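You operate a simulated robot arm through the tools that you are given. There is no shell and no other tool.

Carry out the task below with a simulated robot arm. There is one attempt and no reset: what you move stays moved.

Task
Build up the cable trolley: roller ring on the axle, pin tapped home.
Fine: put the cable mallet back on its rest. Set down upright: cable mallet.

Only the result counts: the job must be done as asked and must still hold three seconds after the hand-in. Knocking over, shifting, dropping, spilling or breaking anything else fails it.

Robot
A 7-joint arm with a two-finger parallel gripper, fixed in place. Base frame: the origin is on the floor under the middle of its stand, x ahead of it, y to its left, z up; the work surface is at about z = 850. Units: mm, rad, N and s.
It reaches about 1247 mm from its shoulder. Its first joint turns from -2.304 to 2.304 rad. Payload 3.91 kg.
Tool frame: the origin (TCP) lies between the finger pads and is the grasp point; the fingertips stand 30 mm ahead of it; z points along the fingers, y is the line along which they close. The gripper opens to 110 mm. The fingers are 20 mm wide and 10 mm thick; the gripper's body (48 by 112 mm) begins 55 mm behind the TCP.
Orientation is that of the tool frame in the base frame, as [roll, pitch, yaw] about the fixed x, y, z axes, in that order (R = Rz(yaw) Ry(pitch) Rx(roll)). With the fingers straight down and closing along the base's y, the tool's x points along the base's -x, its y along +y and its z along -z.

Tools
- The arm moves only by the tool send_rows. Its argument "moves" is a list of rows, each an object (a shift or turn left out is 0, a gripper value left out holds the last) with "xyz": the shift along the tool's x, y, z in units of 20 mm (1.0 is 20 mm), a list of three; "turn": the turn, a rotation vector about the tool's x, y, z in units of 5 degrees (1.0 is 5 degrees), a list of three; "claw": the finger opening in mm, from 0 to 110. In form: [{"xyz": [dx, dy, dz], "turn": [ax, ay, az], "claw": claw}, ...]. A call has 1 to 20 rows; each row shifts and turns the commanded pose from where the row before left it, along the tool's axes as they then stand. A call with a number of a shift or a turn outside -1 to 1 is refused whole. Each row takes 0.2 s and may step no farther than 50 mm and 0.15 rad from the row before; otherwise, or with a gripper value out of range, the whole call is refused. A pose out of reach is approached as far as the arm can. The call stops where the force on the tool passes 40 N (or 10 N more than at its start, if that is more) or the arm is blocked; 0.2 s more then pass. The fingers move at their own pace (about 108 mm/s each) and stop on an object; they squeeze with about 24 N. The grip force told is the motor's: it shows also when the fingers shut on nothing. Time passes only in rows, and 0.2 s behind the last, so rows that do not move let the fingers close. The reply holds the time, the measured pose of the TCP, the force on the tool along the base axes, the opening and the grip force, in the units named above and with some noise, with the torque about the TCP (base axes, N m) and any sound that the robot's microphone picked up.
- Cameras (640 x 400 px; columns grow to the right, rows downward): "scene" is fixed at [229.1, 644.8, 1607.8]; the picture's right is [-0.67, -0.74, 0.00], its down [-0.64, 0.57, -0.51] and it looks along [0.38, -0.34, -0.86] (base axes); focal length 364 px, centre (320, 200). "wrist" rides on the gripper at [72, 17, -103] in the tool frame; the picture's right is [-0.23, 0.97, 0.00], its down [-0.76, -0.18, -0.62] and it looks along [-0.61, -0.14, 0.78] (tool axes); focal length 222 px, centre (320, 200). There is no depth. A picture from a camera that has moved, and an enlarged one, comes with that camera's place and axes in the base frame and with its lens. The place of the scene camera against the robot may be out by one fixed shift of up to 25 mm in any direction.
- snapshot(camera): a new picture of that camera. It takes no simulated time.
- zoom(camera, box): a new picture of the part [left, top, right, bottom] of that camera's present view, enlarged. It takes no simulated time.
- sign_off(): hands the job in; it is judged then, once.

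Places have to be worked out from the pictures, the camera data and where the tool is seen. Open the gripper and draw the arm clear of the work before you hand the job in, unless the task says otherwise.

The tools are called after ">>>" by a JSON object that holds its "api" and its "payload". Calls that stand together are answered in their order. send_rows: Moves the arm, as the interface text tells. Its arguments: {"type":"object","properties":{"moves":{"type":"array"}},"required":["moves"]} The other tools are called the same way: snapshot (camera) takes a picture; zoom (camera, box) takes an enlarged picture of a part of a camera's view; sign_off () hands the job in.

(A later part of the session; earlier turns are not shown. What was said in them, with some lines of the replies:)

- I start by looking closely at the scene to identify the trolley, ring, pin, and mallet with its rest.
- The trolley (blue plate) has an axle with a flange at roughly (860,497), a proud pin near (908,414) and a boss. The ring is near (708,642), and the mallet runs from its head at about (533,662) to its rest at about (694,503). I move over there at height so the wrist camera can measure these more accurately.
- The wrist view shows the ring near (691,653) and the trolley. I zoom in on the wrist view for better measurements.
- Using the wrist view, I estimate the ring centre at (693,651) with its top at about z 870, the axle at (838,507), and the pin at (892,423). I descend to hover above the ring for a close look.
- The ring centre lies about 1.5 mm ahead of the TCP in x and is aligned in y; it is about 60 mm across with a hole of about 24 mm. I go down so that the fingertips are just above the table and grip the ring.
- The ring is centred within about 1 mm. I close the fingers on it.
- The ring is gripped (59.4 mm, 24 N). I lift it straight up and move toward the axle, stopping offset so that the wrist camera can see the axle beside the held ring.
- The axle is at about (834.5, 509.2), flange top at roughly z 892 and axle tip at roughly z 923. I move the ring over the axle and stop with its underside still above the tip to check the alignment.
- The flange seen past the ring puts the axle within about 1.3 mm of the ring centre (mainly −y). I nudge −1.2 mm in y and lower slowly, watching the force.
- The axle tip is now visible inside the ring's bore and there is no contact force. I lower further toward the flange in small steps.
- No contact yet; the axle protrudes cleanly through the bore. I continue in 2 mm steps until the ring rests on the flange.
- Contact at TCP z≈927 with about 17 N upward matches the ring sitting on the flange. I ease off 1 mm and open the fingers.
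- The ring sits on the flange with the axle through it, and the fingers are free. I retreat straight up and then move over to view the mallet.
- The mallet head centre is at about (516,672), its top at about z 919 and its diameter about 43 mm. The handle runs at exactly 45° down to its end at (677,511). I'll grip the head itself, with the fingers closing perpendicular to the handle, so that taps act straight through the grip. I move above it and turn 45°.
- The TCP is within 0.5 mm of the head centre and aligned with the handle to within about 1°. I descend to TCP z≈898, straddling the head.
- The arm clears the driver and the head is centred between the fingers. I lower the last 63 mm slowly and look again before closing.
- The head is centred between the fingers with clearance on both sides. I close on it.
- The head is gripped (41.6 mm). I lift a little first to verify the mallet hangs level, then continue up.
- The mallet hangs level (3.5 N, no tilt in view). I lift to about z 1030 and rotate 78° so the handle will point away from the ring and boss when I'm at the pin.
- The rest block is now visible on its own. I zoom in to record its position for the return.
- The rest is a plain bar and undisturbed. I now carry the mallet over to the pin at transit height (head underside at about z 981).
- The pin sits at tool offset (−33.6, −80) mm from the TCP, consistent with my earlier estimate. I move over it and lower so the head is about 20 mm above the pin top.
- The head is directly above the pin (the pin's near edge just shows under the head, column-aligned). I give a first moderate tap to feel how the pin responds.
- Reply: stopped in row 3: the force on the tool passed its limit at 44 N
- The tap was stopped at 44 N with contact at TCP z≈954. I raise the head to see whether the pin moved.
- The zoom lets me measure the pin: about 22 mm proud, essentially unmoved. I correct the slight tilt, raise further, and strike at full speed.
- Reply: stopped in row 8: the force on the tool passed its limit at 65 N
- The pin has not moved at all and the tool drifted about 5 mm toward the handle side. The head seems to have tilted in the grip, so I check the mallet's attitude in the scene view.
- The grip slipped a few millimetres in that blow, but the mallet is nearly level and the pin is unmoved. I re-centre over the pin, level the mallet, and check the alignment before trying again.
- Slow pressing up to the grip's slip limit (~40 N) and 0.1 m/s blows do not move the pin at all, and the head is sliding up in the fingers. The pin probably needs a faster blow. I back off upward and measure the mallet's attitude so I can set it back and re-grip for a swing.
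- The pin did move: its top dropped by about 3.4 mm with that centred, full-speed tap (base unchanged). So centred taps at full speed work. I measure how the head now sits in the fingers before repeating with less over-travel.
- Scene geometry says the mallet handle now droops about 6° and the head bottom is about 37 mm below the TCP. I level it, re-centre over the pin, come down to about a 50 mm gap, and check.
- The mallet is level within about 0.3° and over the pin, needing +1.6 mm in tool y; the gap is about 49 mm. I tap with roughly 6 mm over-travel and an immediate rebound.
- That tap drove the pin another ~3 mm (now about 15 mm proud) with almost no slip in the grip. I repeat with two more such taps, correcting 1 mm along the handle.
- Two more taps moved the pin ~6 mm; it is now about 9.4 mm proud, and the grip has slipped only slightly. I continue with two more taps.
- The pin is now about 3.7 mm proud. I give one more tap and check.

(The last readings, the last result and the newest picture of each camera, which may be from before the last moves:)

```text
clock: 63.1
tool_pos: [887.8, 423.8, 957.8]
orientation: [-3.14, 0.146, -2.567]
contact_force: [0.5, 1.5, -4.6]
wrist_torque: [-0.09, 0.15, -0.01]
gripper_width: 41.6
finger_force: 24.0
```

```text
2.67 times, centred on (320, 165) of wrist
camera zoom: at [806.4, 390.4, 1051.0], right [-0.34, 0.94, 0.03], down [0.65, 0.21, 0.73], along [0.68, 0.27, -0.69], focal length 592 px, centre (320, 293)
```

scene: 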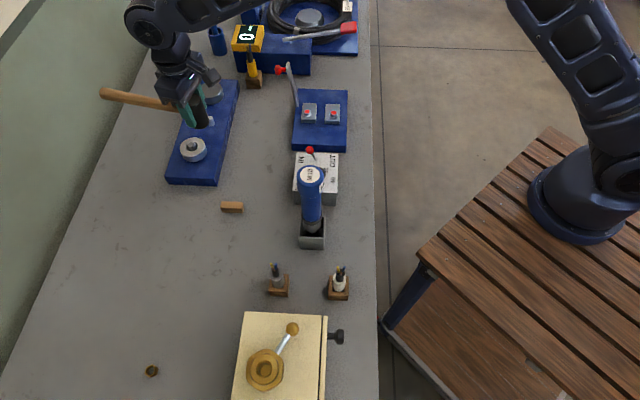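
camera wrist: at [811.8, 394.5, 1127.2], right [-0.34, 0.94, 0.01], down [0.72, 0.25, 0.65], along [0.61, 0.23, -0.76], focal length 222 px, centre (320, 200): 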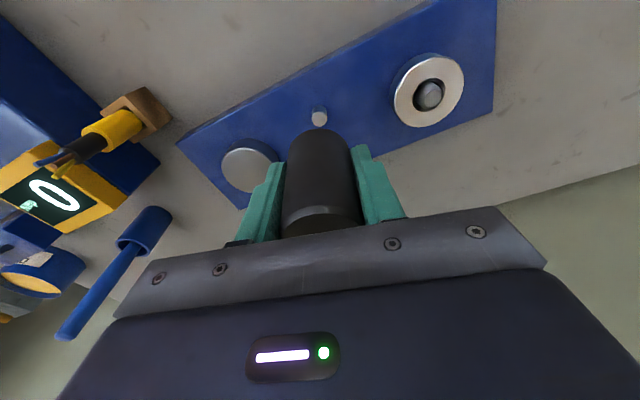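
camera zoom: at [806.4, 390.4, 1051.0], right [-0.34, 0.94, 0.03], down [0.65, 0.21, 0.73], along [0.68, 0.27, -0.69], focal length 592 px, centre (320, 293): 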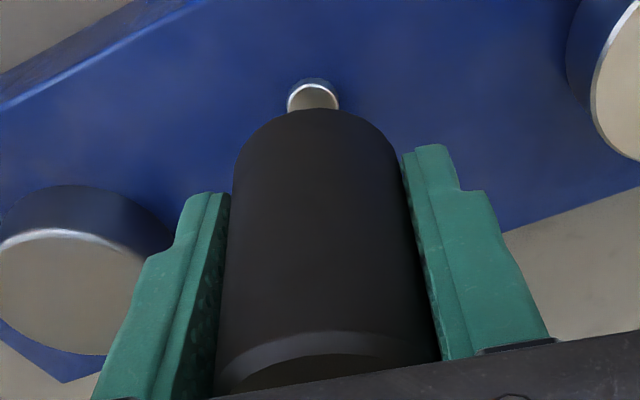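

The pin did not move this time, so it may be home at about 3.7 mm proud. I confirm with one more firm tap.

>>> {"api": "send_rows", "payload": {"moves": [{"xyz": [0.0, 0, -0.5]}, {"xyz": [0, 0, 0]}, {"xyz": [0.07, 0, 0.65]}, {"xyz": [0.146, 0, 1]}, {"xyz": [0.146, 0, 1]}, {"xyz": [-0.146, 0, -1]}, {"xyz": [-0.146, 0, -1]}, {"xyz": [0, 0, 0]}]}}

>>> {"api": "zoom", "payload": {"camera": "scene", "box": [200, 110, 224, 130]}}

>>> {"api": "zoom", "payload": {"camera": "wrist", "box": [260, 90, 380, 240]}}

```text
clock: 64.9
tool_pos: [887.6, 424.4, 954.8]
orientation: [3.141, 0.146, -2.568]
contact_force: [-0.5, -0.1, -3.6]
wrist_torque: [-0.11, 0.12, -0.01]
gripper_width: 41.9
finger_force: 24.3
```

```text
16.00 times, centred on (212, 120) of scene
camera zoom: at [229.1, 644.8, 1607.8], right [-0.67, -0.74, 0.0], down [-0.64, 0.57, -0.51], along [0.38, -0.34, -0.86], focal length 5820 px, centre (2048, 1480)
```

zoom: 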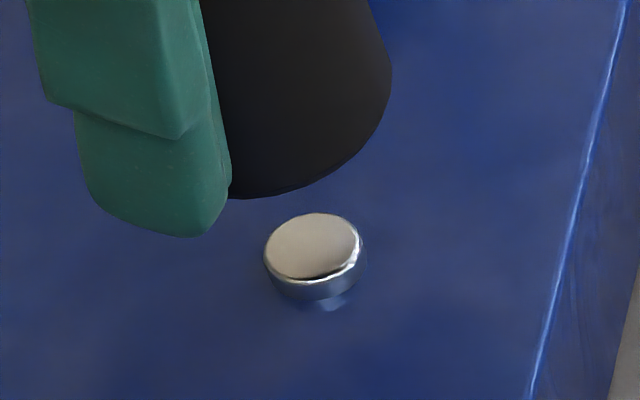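

```text
2.67 times, centred on (320, 165) of wrist
camera zoom: at [805.5, 391.2, 1048.3], right [-0.34, 0.94, 0.03], down [0.65, 0.21, 0.73], along [0.68, 0.27, -0.69], focal length 592 px, centre (320, 293)
```

zoom: 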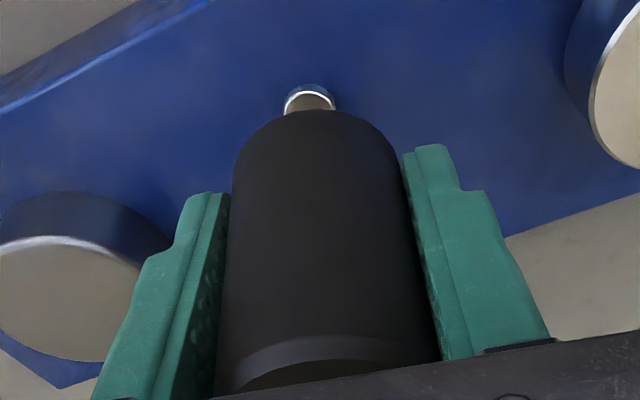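

Two centred full-speed taps produced no further movement, so the pin is at its stop (home), about 18 mm lower than at the start. I lift the mallet away and measure its attitude for the return.

>>> {"api": "send_rows", "payload": {"moves": [{"xyz": [-0.146, 0, -1]}, {"xyz": [-0.146, 0, -1]}, {"xyz": [-0.146, 0, -1]}, {"xyz": [-0.1, 0, -0.7]}, {"xyz": [0, 0, 0]}, {"xyz": [0, 0, 0]}]}}

>>> {"api": "zoom", "payload": {"camera": "scene", "box": [100, 40, 230, 120]}}

>>> {"api": "zoom", "payload": {"camera": "wrist", "box": [260, 90, 380, 240]}}

>>> {"api": "zoom", "payload": {"camera": "scene", "box": [160, 70, 250, 190]}}

```text
clock: 66.3
tool_pos: [887.4, 423.2, 1029.6]
orientation: [3.14, 0.143, -2.565]
contact_force: [0.1, 0.2, -3.6]
wrist_torque: [-0.12, 0.13, 0.01]
gripper_width: 41.7
finger_force: 24.4
```

```text
4.92 times, centred on (165, 80) of scene
camera zoom: at [229.1, 644.8, 1607.8], right [-0.67, -0.74, 0.0], down [-0.64, 0.57, -0.51], along [0.38, -0.34, -0.86], focal length 1791 px, centre (1083, 791)
```

zoom: 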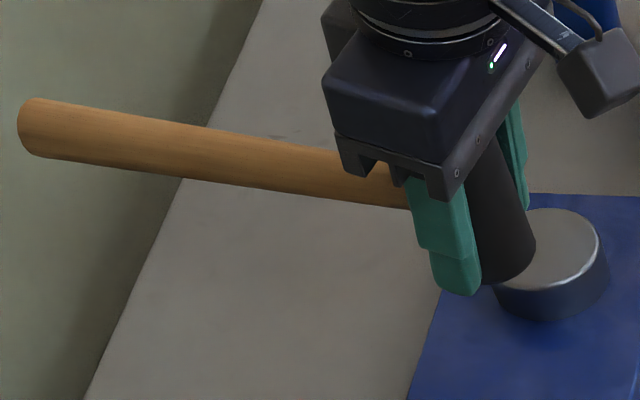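

```text
2.67 times, centred on (320, 165) of wrist
camera zoom: at [805.1, 390.7, 1122.9], right [-0.34, 0.94, 0.03], down [0.65, 0.21, 0.73], along [0.68, 0.27, -0.69], focal length 592 px, centre (320, 293)
```

zoom: 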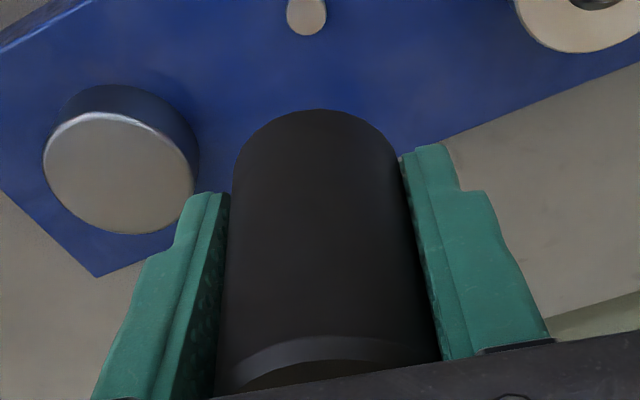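

```text
3.33 times, centred on (205, 130) of scene
camera zoom: at [229.1, 644.8, 1607.8], right [-0.67, -0.74, 0.0], down [-0.64, 0.57, -0.51], along [0.38, -0.34, -0.86], focal length 1212 px, centre (703, 433)
```

zoom: 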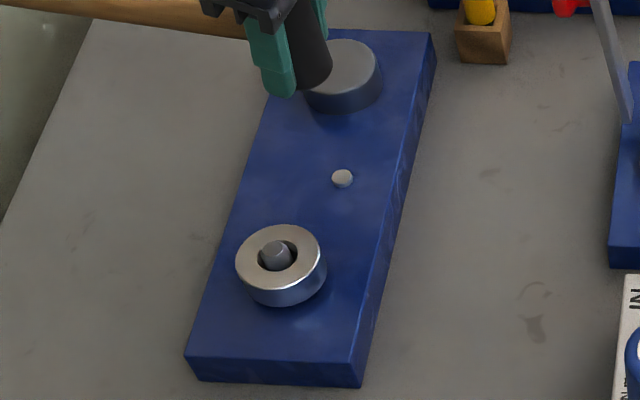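

The trolley looks right: ring on the axle and the pin nearly flush. The handle droops by about 3°, so I level it with a small turn and re-measure while the view is good.

>>> {"api": "send_rows", "payload": {"moves": [{"turn": [0, -0.6, 0]}, {"turn": [0, 0, 0]}, {"turn": [0, 0, 0]}]}}

>>> {"api": "zoom", "payload": {"camera": "scene", "box": [100, 40, 230, 120]}}

>>> {"api": "zoom", "payload": {"camera": "scene", "box": [180, 60, 225, 110]}}

>>> {"api": "zoom", "payload": {"camera": "wrist", "box": [260, 90, 380, 240]}}

```text
clock: 67.1
tool_pos: [887.9, 423.5, 1030.8]
orientation: [-3.14, 0.198, -2.565]
contact_force: [0.2, 0.3, -3.7]
wrist_torque: [-0.09, 0.11, 0.02]
gripper_width: 41.6
finger_force: 23.6
```

```text
4.92 times, centred on (165, 80) of scene
camera zoom: at [229.1, 644.8, 1607.8], right [-0.67, -0.74, 0.0], down [-0.64, 0.57, -0.51], along [0.38, -0.34, -0.86], focal length 1791 px, centre (1083, 791)
```

zoom: 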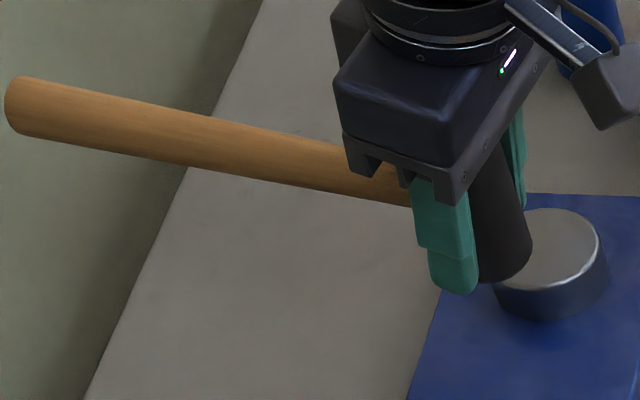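

```text
8.00 times, centred on (202, 85) of scene
camera zoom: at [229.1, 644.8, 1607.8], right [-0.67, -0.74, 0.0], down [-0.64, 0.57, -0.51], along [0.38, -0.34, -0.86], focal length 2910 px, centre (1260, 1120)
```

zoom: 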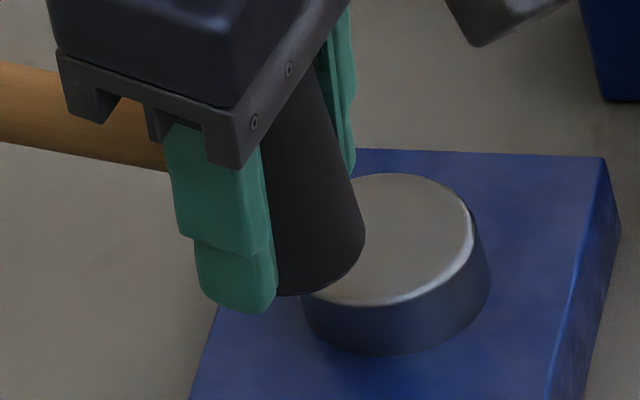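

```text
2.67 times, centred on (320, 165) of wrist
camera zoom: at [801.4, 388.3, 1118.4], right [-0.34, 0.94, 0.04], down [0.62, 0.19, 0.76], along [0.7, 0.29, -0.65], focal length 592 px, centre (320, 293)
```

zoom: 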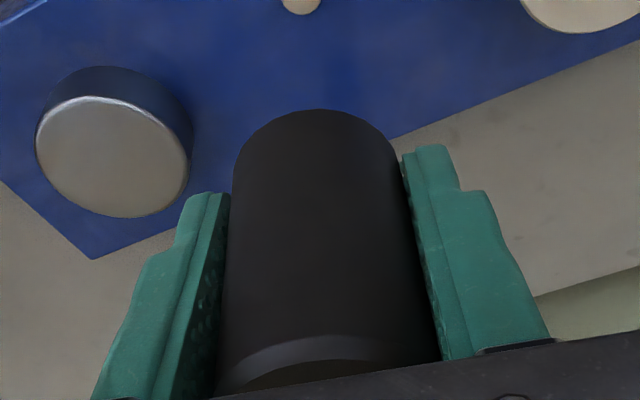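

The handle is level again within about 0.4°. I carry the mallet back along the same path at transit height.

>>> {"api": "send_rows", "payload": {"moves": [{"xyz": [0.208, 0.495, -0.042]}, {"xyz": [0.416, 0.9895, -0.0833]}, {"xyz": [0.416, 0.9895, -0.0833]}, {"xyz": [0.416, 0.9895, -0.0833]}, {"xyz": [0.416, 0.9895, -0.0833]}, {"xyz": [0.416, 0.9895, -0.0833]}, {"xyz": [0.416, 0.9895, -0.0833]}, {"xyz": [0.416, 0.9895, -0.0833]}, {"xyz": [0.416, 0.9895, -0.0833]}, {"xyz": [0.416, 0.9895, -0.0833]}, {"xyz": [0.416, 0.9895, -0.0833]}, {"xyz": [0.416, 0.9895, -0.0833]}, {"xyz": [0.416, 0.9895, -0.0833]}, {"xyz": [0.416, 0.9895, -0.0833]}, {"xyz": [0.416, 0.9895, -0.0833]}, {"xyz": [0.416, 0.9895, -0.0833]}, {"xyz": [0.416, 0.9895, -0.0833]}, {"xyz": [0.416, 0.9895, -0.0833]}, {"xyz": [0.416, 0.9895, -0.0833]}]}}

>>> {"api": "send_rows", "payload": {"moves": [{"xyz": [0.416, 0.9895, -0.0833]}, {"xyz": [0.416, 0.9895, -0.0833]}, {"xyz": [0.208, 0.495, -0.042]}, {"xyz": [0, 0, 0]}, {"xyz": [0, 0, 0]}]}}

>>> {"api": "snapshot", "payload": {"camera": "wrist"}}

>>> {"api": "snapshot", "payload": {"camera": "scene"}}

```text
clock: 71.1
tool_pos: [558.3, 646.9, 1030.8]
orientation: [-3.141, 0.198, -2.568]
contact_force: [0.3, 0.0, -3.7]
wrist_torque: [-0.07, 0.18, 0.02]
gripper_width: 41.4
finger_force: 24.0
```

```text
clock: 72.3
tool_pos: [511.6, 676.6, 1031.6]
orientation: [3.141, 0.197, -2.566]
contact_force: [-0.7, -0.8, -3.8]
wrist_torque: [-0.08, 0.14, -0.01]
gripper_width: 41.6
finger_force: 24.5
```

```text
taken
camera wrist: at [425.3, 641.0, 1119.8], right [-0.34, 0.94, 0.04], down [0.62, 0.19, 0.76], along [0.7, 0.29, -0.65], focal length 222 px, centre (320, 200)
```

wrist: 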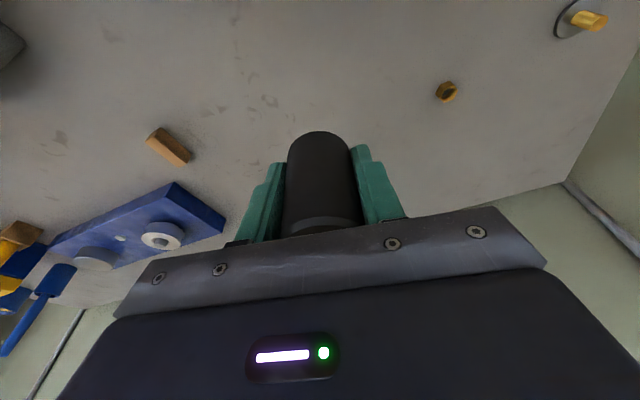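

```text
taken
```

scene: 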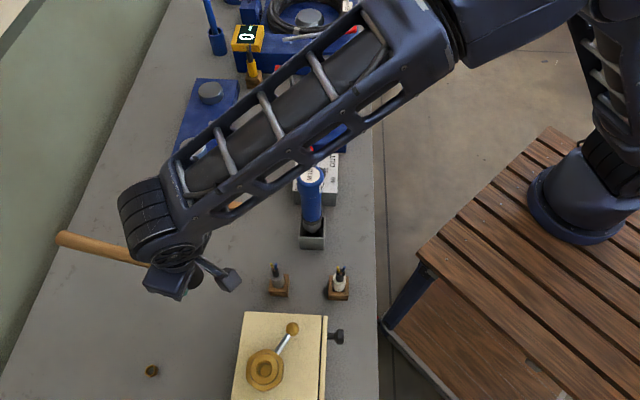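

The mallet is over its place. Now I rotate it back by 78° about the vertical to its original heading.

>>> {"api": "send_rows", "payload": {"moves": [{"turn": [0.09, 0, 0.45]}, {"turn": [0.18, 0, 0.9]}, {"turn": [0.18, 0, 0.9]}, {"turn": [0.18, 0, 0.9]}, {"turn": [0.18, 0, 0.9]}, {"turn": [0.18, 0, 0.9]}, {"turn": [0.18, 0, 0.9]}, {"turn": [0.18, 0, 0.9]}, {"turn": [0.18, 0, 0.9]}, {"turn": [0.18, 0, 0.9]}, {"turn": [0.18, 0, 0.9]}, {"turn": [0.18, 0, 0.9]}, {"turn": [0.18, 0, 0.9]}, {"turn": [0.18, 0, 0.9]}, {"turn": [0.18, 0, 0.9]}, {"turn": [0.18, 0, 0.9]}, {"turn": [0.18, 0, 0.9]}, {"turn": [0.09, 0, 0.45]}, {"turn": [0, 0, 0]}, {"turn": [0, 0, 0]}]}}

>>> {"api": "snapshot", "payload": {"camera": "wrist"}}

>>> {"api": "snapshot", "payload": {"camera": "scene"}}

>>> {"api": "zoom", "payload": {"camera": "scene", "box": [130, 180, 280, 300]}}

```text
clock: 76.5
tool_pos: [512.2, 675.6, 1031.2]
orientation: [-3.141, 0.198, 2.356]
contact_force: [0.5, -0.2, -4.1]
wrist_torque: [0.13, 0.13, 0.01]
gripper_width: 41.6
finger_force: 23.9
```

```text
taken
camera wrist: at [459.7, 752.6, 1119.5], right [0.85, 0.53, 0.04], down [0.32, -0.57, 0.76], along [0.43, -0.63, -0.65], focal length 222 px, centre (320, 200)
```

wrist: 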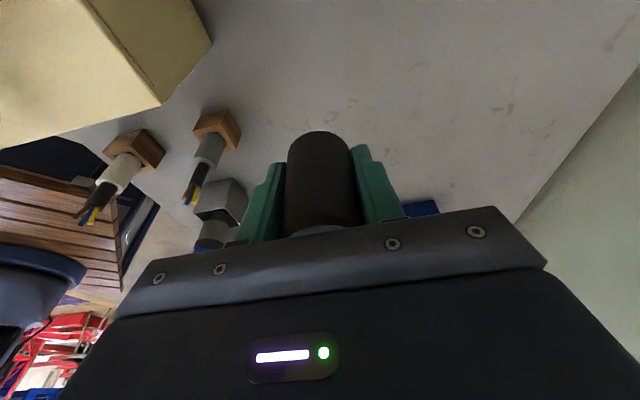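

```text
taken
```

scene: 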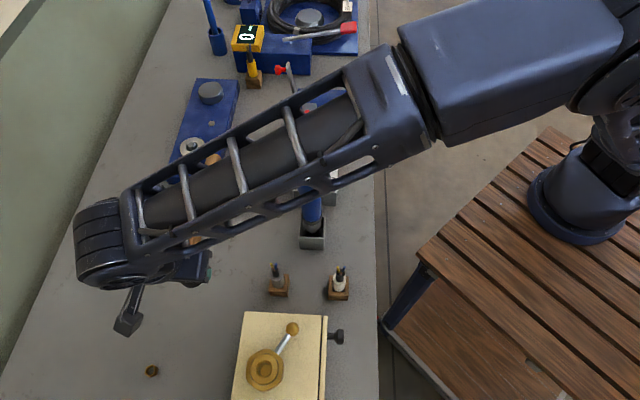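

```text
3.33 times, centred on (205, 240) of scene
camera zoom: at [229.1, 644.8, 1607.8], right [-0.67, -0.74, 0.0], down [-0.64, 0.57, -0.51], along [0.38, -0.34, -0.86], focal length 1212 px, centre (703, 67)
```

zoom: 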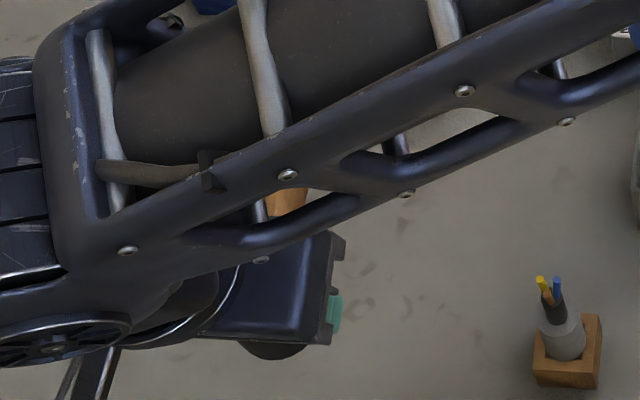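

>>> {"api": "send_rows", "payload": {"moves": [{"xyz": [0.098, 0, 0.49]}, {"xyz": [0.196, 0, 0.98]}, {"xyz": [0.196, 0, 0.98]}, {"xyz": [0.196, 0, 0.98]}, {"xyz": [0.196, 0, 0.98]}, {"xyz": [0.098, 0, 0.49]}, {"xyz": [0, 0, 0]}, {"xyz": [0, 0, 0]}]}}

>>> {"api": "snapshot", "payload": {"camera": "scene"}}

>>> {"api": "snapshot", "payload": {"camera": "wrist"}}

>>> {"api": "zoom", "payload": {"camera": "scene", "box": [140, 150, 260, 310]}}

```text
clock: 78.3
tool_pos: [512.6, 675.8, 931.4]
orientation: [3.141, 0.198, 2.355]
contact_force: [0.2, -0.6, -2.5]
wrist_torque: [0.11, 0.13, 0.01]
gripper_width: 41.7
finger_force: 24.4
```

```text
taken
```

scene: 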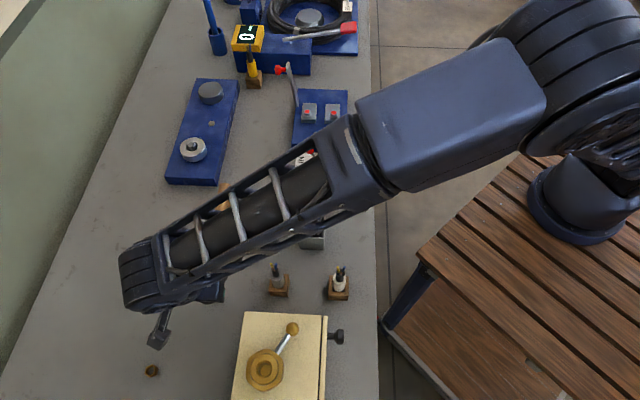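

```text
taken
camera wrist: at [458.6, 753.1, 1019.1], right [0.85, 0.53, 0.04], down [0.32, -0.57, 0.76], along [0.43, -0.63, -0.65], focal length 222 px, centre (320, 200)
```

wrist: 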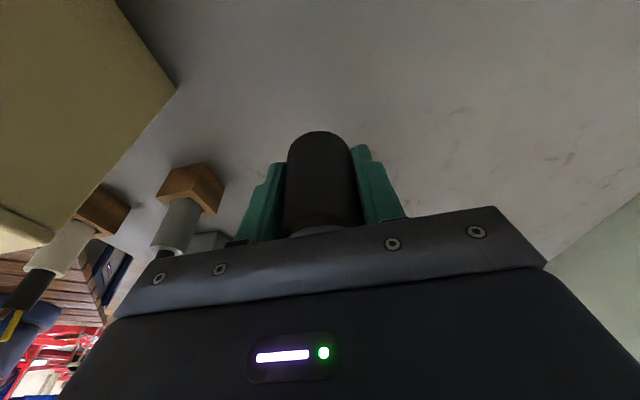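

```text
2.50 times, centred on (200, 230) of scene
camera zoom: at [229.1, 644.8, 1607.8], right [-0.67, -0.74, 0.0], down [-0.64, 0.57, -0.51], along [0.38, -0.34, -0.86], focal length 909 px, centre (620, 125)
```

zoom: 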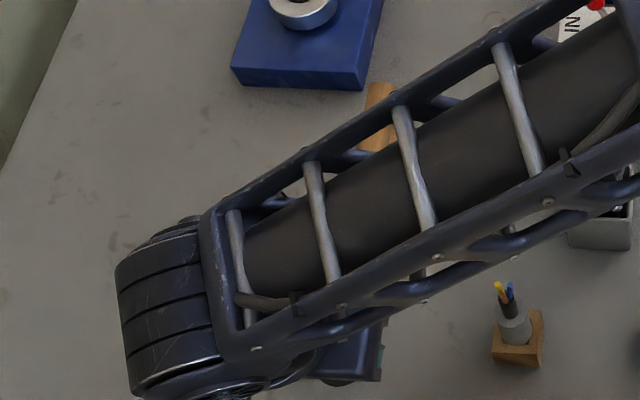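

The forearm now hides the M10 driver in the scene view, so I check that it isn't touching it before going lower.

>>> {"api": "zoom", "payload": {"camera": "scene", "box": [250, 120, 390, 260]}}

>>> {"api": "zoom", "payload": {"camera": "scene", "box": [280, 140, 350, 200]}}

>>> {"api": "zoom", "payload": {"camera": "wrist", "box": [120, 160, 260, 260]}}

```text
2.86 times, centred on (320, 190) of scene
camera zoom: at [229.1, 644.8, 1607.8], right [-0.67, -0.74, 0.0], down [-0.64, 0.57, -0.51], along [0.38, -0.34, -0.86], focal length 1039 px, centre (320, 229)
```

zoom: 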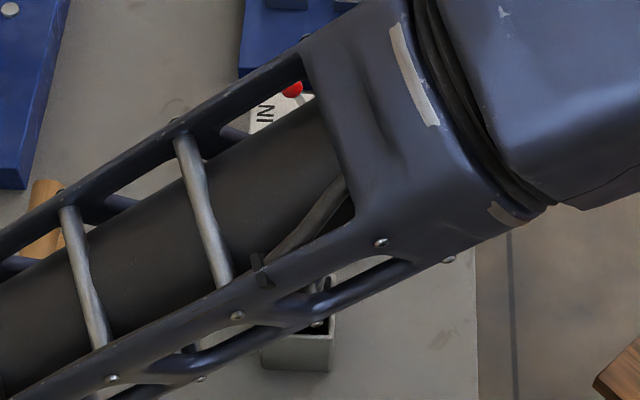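

```text
6.67 times, centred on (315, 170) of scene
camera zoom: at [229.1, 644.8, 1607.8], right [-0.67, -0.74, 0.0], down [-0.64, 0.57, -0.51], along [0.38, -0.34, -0.86], focal length 2425 px, centre (353, 400)
```

zoom: 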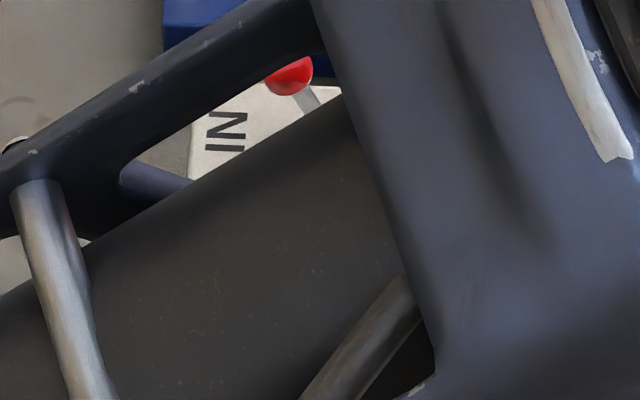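

```text
4.00 times, centred on (190, 210) of wrist
camera zoom: at [458.6, 753.1, 1019.1], right [0.85, 0.53, 0.04], down [0.32, -0.57, 0.76], along [0.43, -0.63, -0.65], focal length 888 px, centre (840, 160)
```

zoom: 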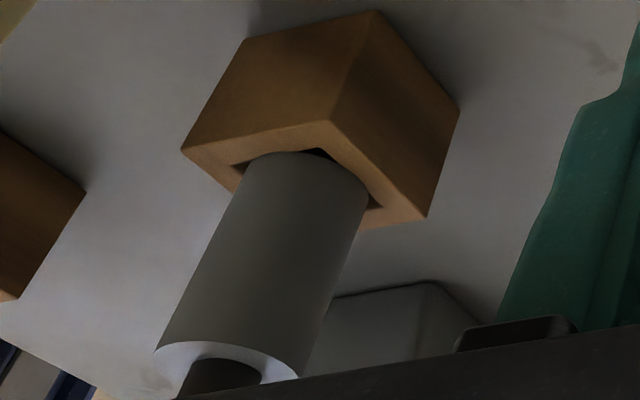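

>>> {"api": "zoom", "payload": {"camera": "scene", "box": [200, 170, 250, 220]}}

>>> {"api": "zoom", "payload": {"camera": "wrist", "box": [260, 120, 380, 240]}}

```text
8.00 times, centred on (225, 195) of scene
camera zoom: at [229.1, 644.8, 1607.8], right [-0.67, -0.74, 0.0], down [-0.64, 0.57, -0.51], along [0.38, -0.34, -0.86], focal length 2910 px, centre (1080, 240)
```

zoom: 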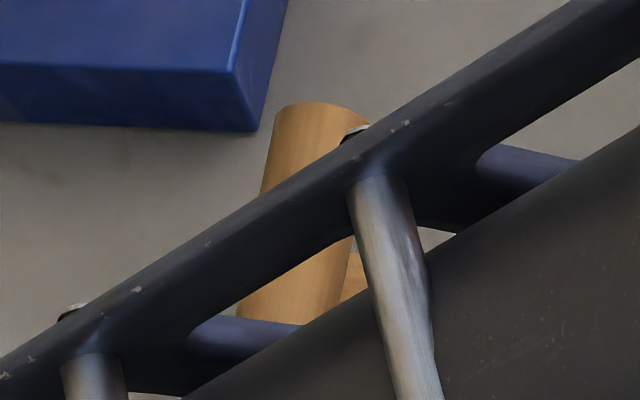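

```text
3.33 times, centred on (320, 180) of wrist
camera zoom: at [458.6, 753.1, 1019.1], right [0.85, 0.53, 0.04], down [0.32, -0.57, 0.76], along [0.43, -0.63, -0.65], focal length 740 px, centre (320, 267)
```

zoom: 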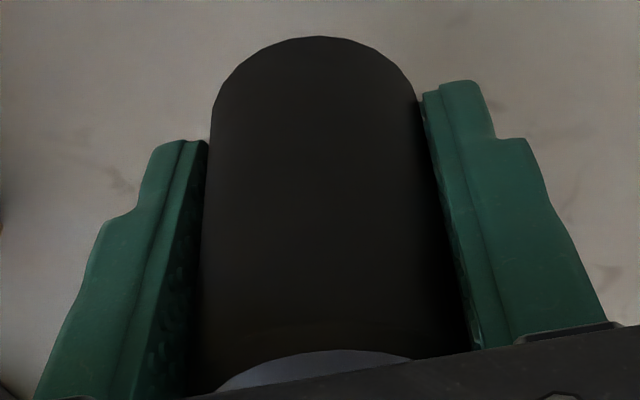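

The handle is level, and its end is only ~4–5 mm off laterally (about 1° of yaw). I correct that and lower to roughly 12 mm above the table.

>>> {"api": "send_rows", "payload": {"moves": [{"xyz": [0, -0.05, 0], "turn": [0.04, 0, 0.2]}, {"xyz": [0.098, 0, 0.49]}, {"xyz": [0.098, 0, 0.49]}, {"xyz": [0.098, 0, 0.49]}, {"xyz": [0.02, 0, 0.098]}, {"xyz": [0, 0, 0]}, {"xyz": [0, 0, 0]}]}}

>>> {"api": "zoom", "payload": {"camera": "scene", "box": [200, 170, 250, 220]}}

>>> {"api": "snapshot", "payload": {"camera": "wrist"}}

```text
clock: 79.9
tool_pos: [512.0, 675.2, 899.5]
orientation: [3.141, 0.198, 2.338]
contact_force: [0.0, 0.5, -3.5]
wrist_torque: [0.11, 0.09, -0.02]
gripper_width: 41.7
finger_force: 24.1
```

```text
8.00 times, centred on (225, 195) of scene
camera zoom: at [229.1, 644.8, 1607.8], right [-0.67, -0.74, 0.0], down [-0.64, 0.57, -0.51], along [0.38, -0.34, -0.86], focal length 2910 px, centre (1080, 240)
```

zoom: 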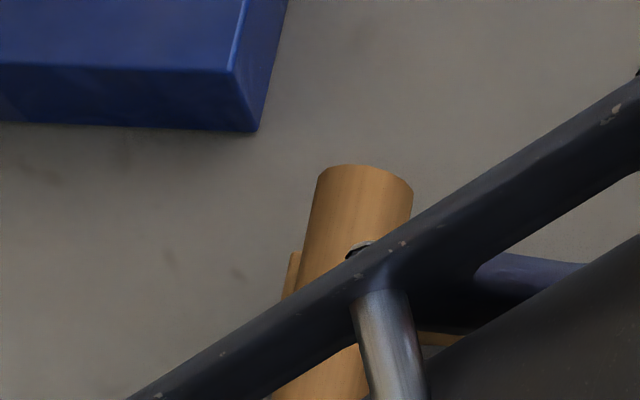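

```text
taken
camera wrist: at [460.3, 753.6, 987.6], right [0.86, 0.52, 0.04], down [0.31, -0.57, 0.76], along [0.42, -0.64, -0.65], focal length 222 px, centre (320, 200)
```

wrist: 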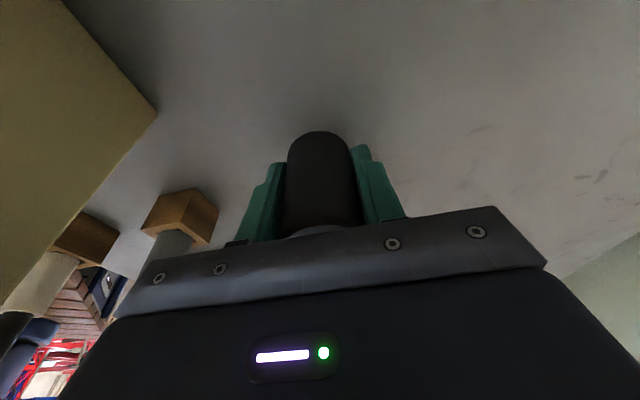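

The handle end now lines up with its original spot within about 1 mm. I lower gently in small steps to find contact.

>>> {"api": "send_rows", "payload": {"moves": [{"xyz": [0.039, 0, 0.196]}, {"xyz": [0.039, 0, 0.196]}, {"xyz": [0.02, 0, 0.098]}, {"xyz": [0, 0, 0]}]}}

```text
clock: 80.9
tool_pos: [513.0, 675.2, 889.1]
orientation: [3.141, 0.196, 2.339]
contact_force: [0.0, 1.1, -4.0]
wrist_torque: [0.12, 0.13, 0.03]
gripper_width: 41.6
finger_force: 23.7
```

>>> {"api": "send_rows", "payload": {"moves": [{"xyz": [0.01, 0, 0.05]}, {"xyz": [0.01, 0, 0.05]}, {"xyz": [0, 0, 0]}]}}

>>> {"api": "zoom", "payload": {"camera": "scene", "box": [200, 170, 250, 220]}}

>>> {"api": "zoom", "payload": {"camera": "wrist", "box": [260, 100, 380, 220]}}

```text
clock: 81.7
tool_pos: [511.3, 674.7, 887.8]
orientation: [-3.141, 0.197, 2.338]
contact_force: [0.6, 0.7, -3.5]
wrist_torque: [0.13, 0.15, 0.02]
gripper_width: 41.8
finger_force: 23.5
```

```text
8.00 times, centred on (225, 195) of scene
camera zoom: at [229.1, 644.8, 1607.8], right [-0.67, -0.74, 0.0], down [-0.64, 0.57, -0.51], along [0.38, -0.34, -0.86], focal length 2910 px, centre (1080, 240)
```

zoom: 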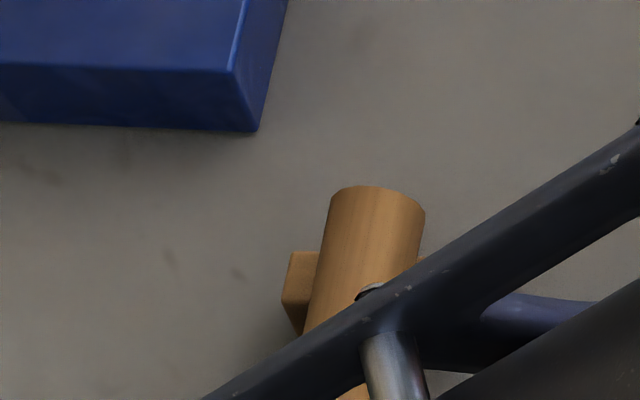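

```text
3.33 times, centred on (320, 160) of wrist
camera zoom: at [460.2, 752.5, 975.3], right [0.86, 0.52, 0.04], down [0.31, -0.57, 0.76], along [0.42, -0.64, -0.65], focal length 740 px, centre (320, 333)
```

zoom: 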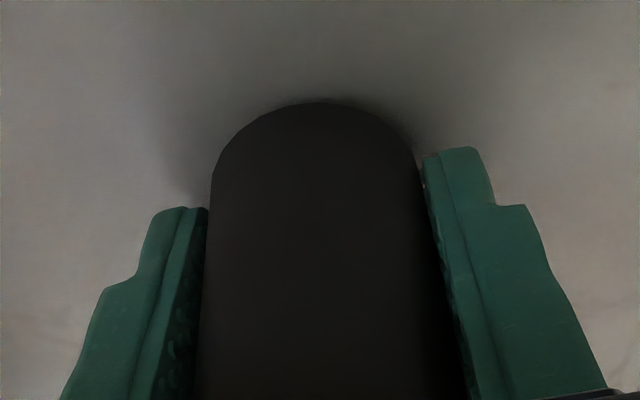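

The handle end is back at its original image position; the head is within a millimetre or two of the table. I lower by 1 mm steps until contact is felt.

>>> {"api": "send_rows", "payload": {"moves": [{"xyz": [0.01, 0, 0.05]}, {"xyz": [0, 0, 0]}]}}

>>> {"api": "send_rows", "payload": {"moves": [{"xyz": [0.01, 0, 0.05]}, {"xyz": [0, 0, 0]}]}}

```text
clock: 82.3
tool_pos: [511.3, 675.1, 886.6]
orientation: [3.14, 0.197, 2.338]
contact_force: [0.8, -0.3, -3.3]
wrist_torque: [0.13, 0.11, 0.02]
gripper_width: 42.0
finger_force: 23.8
```

```text
clock: 82.9
tool_pos: [511.3, 675.8, 886.0]
orientation: [3.14, 0.197, 2.341]
contact_force: [-0.4, -0.2, -3.9]
wrist_torque: [0.09, 0.13, 0.0]
gripper_width: 41.6
finger_force: 24.1
```

>>> {"api": "send_rows", "payload": {"moves": [{"xyz": [0.01, 0, 0.05]}, {"xyz": [0, 0, 0]}]}}

>>> {"api": "send_rows", "payload": {"moves": [{"xyz": [0.01, 0, 0.05]}, {"xyz": [0, 0, 0]}]}}

>>> {"api": "zoom", "payload": {"camera": "scene", "box": [200, 170, 250, 220]}}

>>> {"api": "zoom", "payload": {"camera": "wrist", "box": [260, 100, 380, 220]}}

```text
clock: 83.5
tool_pos: [512.9, 676.2, 884.4]
orientation: [-3.141, 0.196, 2.341]
contact_force: [-0.7, -0.4, -4.1]
wrist_torque: [0.1, 0.12, -0.02]
gripper_width: 41.6
finger_force: 24.0
```

```text
clock: 84.1
tool_pos: [512.0, 674.3, 883.1]
orientation: [3.141, 0.199, 2.341]
contact_force: [0.3, 0.5, -3.0]
wrist_torque: [0.18, 0.12, -0.03]
gripper_width: 41.7
finger_force: 24.2
```

```text
8.00 times, centred on (225, 195) of scene
camera zoom: at [229.1, 644.8, 1607.8], right [-0.67, -0.74, 0.0], down [-0.64, 0.57, -0.51], along [0.38, -0.34, -0.86], focal length 2910 px, centre (1080, 240)
```

zoom: 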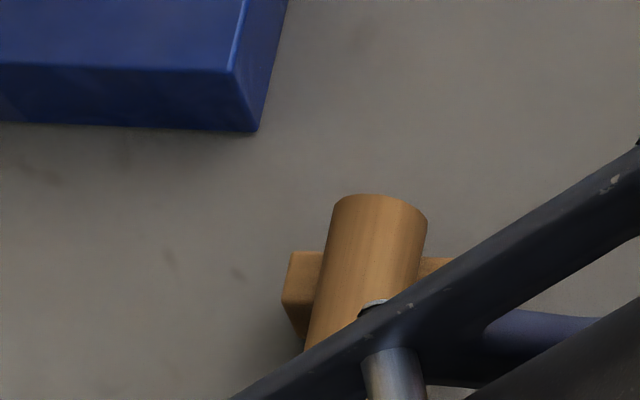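

```text
3.33 times, centred on (320, 160) of wrist
camera zoom: at [460.1, 752.7, 971.7], right [0.86, 0.52, 0.04], down [0.31, -0.57, 0.76], along [0.42, -0.64, -0.65], focal length 740 px, centre (320, 333)
```

zoom: 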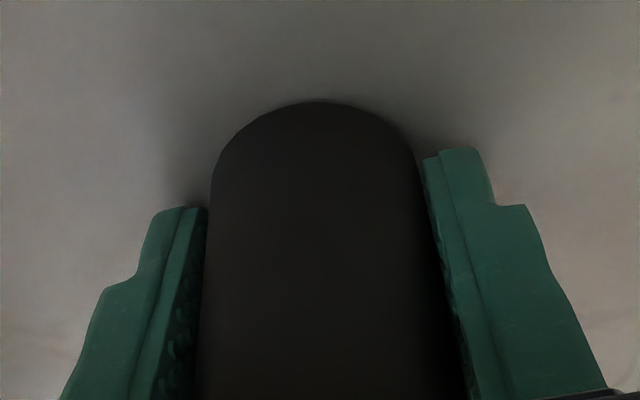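

>>> {"api": "send_rows", "payload": {"moves": [{"xyz": [0.005, 0, 0.03]}, {"xyz": [0, 0, 0]}]}}

>>> {"api": "send_rows", "payload": {"moves": [{"xyz": [0.005, 0, 0.03]}, {"xyz": [0, 0, 0]}]}}

```text
clock: 84.7
tool_pos: [511.1, 674.1, 884.8]
orientation: [3.14, 0.196, 2.339]
contact_force: [-0.7, -3.1, 12.5]
wrist_torque: [0.17, 0.34, 0.07]
gripper_width: 41.6
finger_force: 23.7
```

```text
clock: 85.3
tool_pos: [510.9, 675.2, 883.9]
orientation: [3.139, 0.197, 2.337]
contact_force: [-3.9, 0.4, 28.1]
wrist_torque: [0.13, 0.31, -0.05]
gripper_width: 41.9
finger_force: 23.9
```

Contact is felt at TCP z≈884 (28 N up). I ease off a fraction of a millimetre, open the fingers gently, and look.

>>> {"api": "send_rows", "payload": {"moves": [{"xyz": [-0.006, 0, -0.035]}, {"xyz": [0, 0, 0]}, {"claw": 45}, {"claw": 50}, {"claw": 60}, {"claw": 75}, {"claw": 85}]}}

>>> {"api": "snapshot", "payload": {"camera": "wrist"}}

>>> {"api": "zoom", "payload": {"camera": "scene", "box": [200, 170, 250, 220]}}

```text
clock: 86.9
tool_pos: [513.2, 674.6, 882.6]
orientation: [-3.141, 0.197, 2.338]
contact_force: [-0.2, -0.3, 0.5]
wrist_torque: [0.0, -0.01, 0.01]
gripper_width: 84.9
finger_force: 0.0
```

```text
taken
camera wrist: at [460.4, 752.0, 970.8], right [0.86, 0.52, 0.04], down [0.31, -0.57, 0.76], along [0.42, -0.64, -0.65], focal length 222 px, centre (320, 200)
```

wrist: 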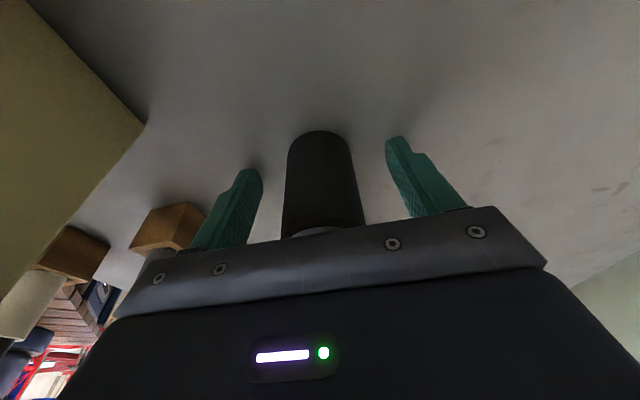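

```text
8.00 times, centred on (225, 195) of scene
camera zoom: at [229.1, 644.8, 1607.8], right [-0.67, -0.74, 0.0], down [-0.64, 0.57, -0.51], along [0.38, -0.34, -0.86], focal length 2910 px, centre (1080, 240)
```

zoom: 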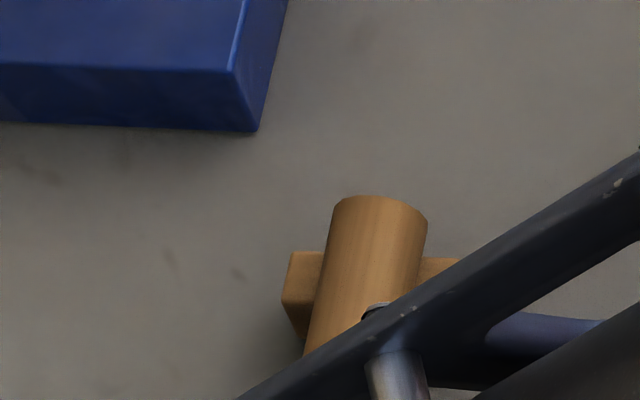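

The mallet is released and standing on its own with the handle on the rest. I back out along the finger axis.

>>> {"api": "send_rows", "payload": {"moves": [{"xyz": [0, 0, -0.4]}, {"xyz": [0, 0, -0.6]}, {"xyz": [0, 0, -0.8]}, {"xyz": [0, 0, -1]}, {"xyz": [0, 0, -1]}, {"xyz": [0, 0, -1]}, {"xyz": [0, 0, -1]}, {"xyz": [0, 0, -1]}, {"xyz": [0, 0, -1]}, {"xyz": [0, 0, -1]}, {"xyz": [0, 0, 0]}]}}

>>> {"api": "snapshot", "payload": {"camera": "wrist"}}

>>> {"api": "snapshot", "payload": {"camera": "scene"}}

```text
clock: 89.3
tool_pos: [487.7, 699.3, 1057.7]
orientation: [-3.14, 0.196, 2.338]
contact_force: [0.2, 0.2, -0.9]
wrist_torque: [0.0, 0.05, 0.03]
gripper_width: 84.8
finger_force: 0.1
```

```text
taken
camera wrist: at [435.7, 777.6, 1144.5], right [0.86, 0.52, 0.04], down [0.31, -0.57, 0.76], along [0.42, -0.64, -0.65], focal length 222 px, centre (320, 200)
```

wrist: 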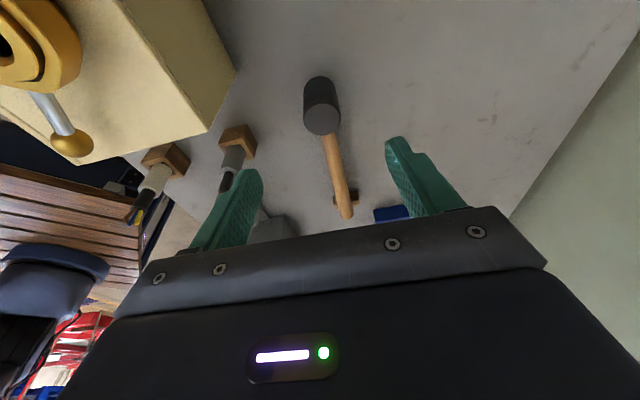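

```text
taken
```

scene: 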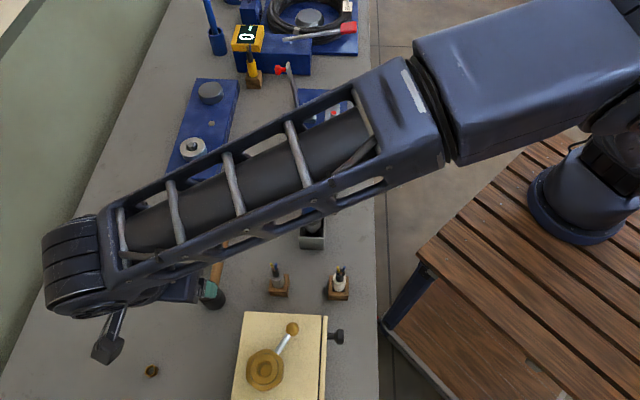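

The mallet sits on its rest. I rise, undo the tool tilt, and withdraw to near the start pose so I can inspect everything.

>>> {"api": "send_rows", "payload": {"moves": [{"xyz": [-0.19, 0, -0.97]}, {"xyz": [-0.19, 0, -0.97]}, {"xyz": [-0.19, 0, -0.97]}, {"xyz": [-0.19, 0, -0.97]}, {"xyz": [-0.19, 0, -0.97]}, {"xyz": [-0.19, 0, -0.97]}, {"xyz": [-0.19, 0, -0.97]}, {"xyz": [-0.19, 0, -0.97]}, {"xyz": [-0.19, 0, -0.97]}, {"turn": [0, 0.75, 0]}, {"turn": [0, 0.75, 0]}, {"turn": [0, 0.75, 0]}, {"xyz": [0, 0, 0]}]}}

>>> {"api": "send_rows", "payload": {"moves": [{"xyz": [-0.595, -0.933, 0]}, {"xyz": [-0.595, -0.933, 0]}, {"xyz": [-0.595, -0.933, 0]}, {"xyz": [-0.595, -0.933, 0]}, {"xyz": [-0.595, -0.933, 0]}, {"xyz": [-0.595, -0.933, 0]}, {"xyz": [-0.595, -0.933, 0]}, {"xyz": [-0.595, -0.933, 0]}, {"xyz": [-0.595, -0.933, 0]}, {"xyz": [-0.595, -0.933, 0]}, {"xyz": [-0.595, -0.933, 0]}, {"xyz": [-0.595, -0.933, 0]}, {"xyz": [-0.595, -0.933, 0]}, {"xyz": [-0.595, -0.933, 0]}, {"xyz": [-0.595, -0.933, 0]}, {"xyz": [0, 0, 0]}]}}

>>> {"api": "snapshot", "payload": {"camera": "scene"}}

>>> {"api": "zoom", "payload": {"camera": "scene", "box": [130, 180, 290, 320]}}

>>> {"api": "zoom", "payload": {"camera": "scene", "box": [140, 60, 260, 200]}}

```text
clock: 92.1
tool_pos: [487.0, 701.8, 1234.0]
orientation: [3.141, 0.0, 2.338]
contact_force: [0.3, -0.2, 0.1]
wrist_torque: [0.01, -0.01, 0.01]
gripper_width: 85.0
finger_force: 0.1
```

```text
clock: 95.5
tool_pos: [409.9, 376.2, 1234.2]
orientation: [-3.141, 0.003, 2.338]
contact_force: [0.4, 0.2, -0.1]
wrist_torque: [-0.01, 0.0, -0.01]
gripper_width: 85.0
finger_force: 0.1
```

```text
taken
```

scene: 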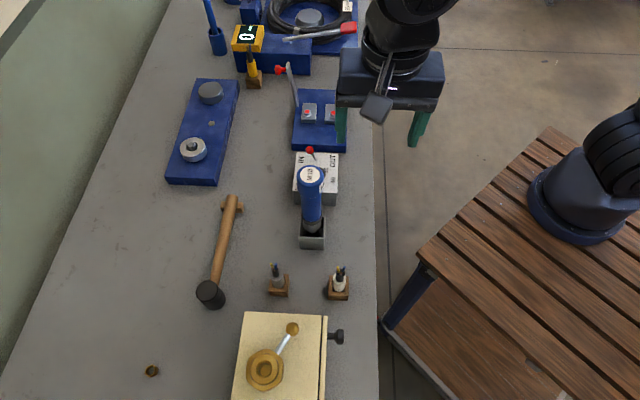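

```text
2.86 times, centred on (210, 250) of scene
camera zoom: at [229.1, 644.8, 1607.8], right [-0.67, -0.74, 0.0], down [-0.64, 0.57, -0.51], along [0.38, -0.34, -0.86], focal length 1039 px, centre (634, 57)
```

zoom: 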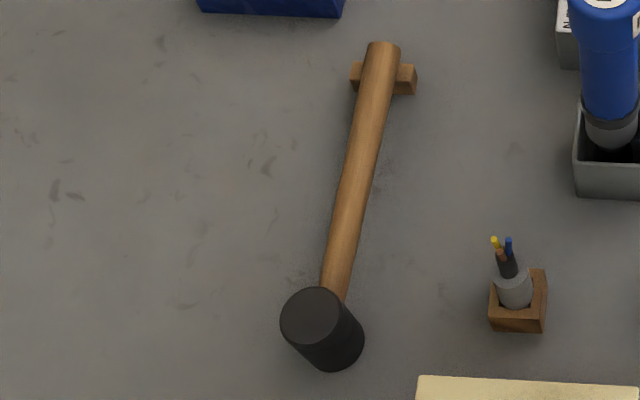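

```text
2.86 times, centred on (200, 130) of scene
camera zoom: at [229.1, 644.8, 1607.8], right [-0.67, -0.74, 0.0], down [-0.64, 0.57, -0.51], along [0.38, -0.34, -0.86], focal length 1039 px, centre (663, 400)
```

zoom: 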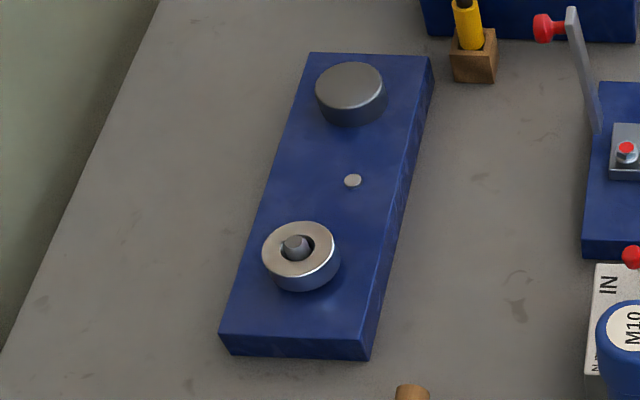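

The final views show the ring seated on the axle, the pin at its stop, and the mallet upright with its handle on the rest, within about 4 mm of its original place. Everything else looks unmoved, and the gripper is open and clear, so I hand the job in.

>>> {"api": "sign_off", "payload": {}}

```text
The job is handed in.
```

The job is handed in. As far as I can tell from the pictures, the roller ring is on the axle, the pin is tapped home and the mallet is back on its rest.

- **Ring:** it sits flat on the axle's flange, with the axle through the bore.
- **Pin:** six taps drove it down about 18 mm. It still stands about 4 mm above the plate, and two more full-speed taps did not move it. I took that as its stop.
- **Mallet:** it stands upright on its head with the handle on the rest, about 4 mm from where it started along the handle. The head slipped in the fingers during the tapping, so I had to re-level it before setting it down.

The rest and the other parts on the table look unmoved in the last scene picture. The gripper is open and the arm is back near its start position.
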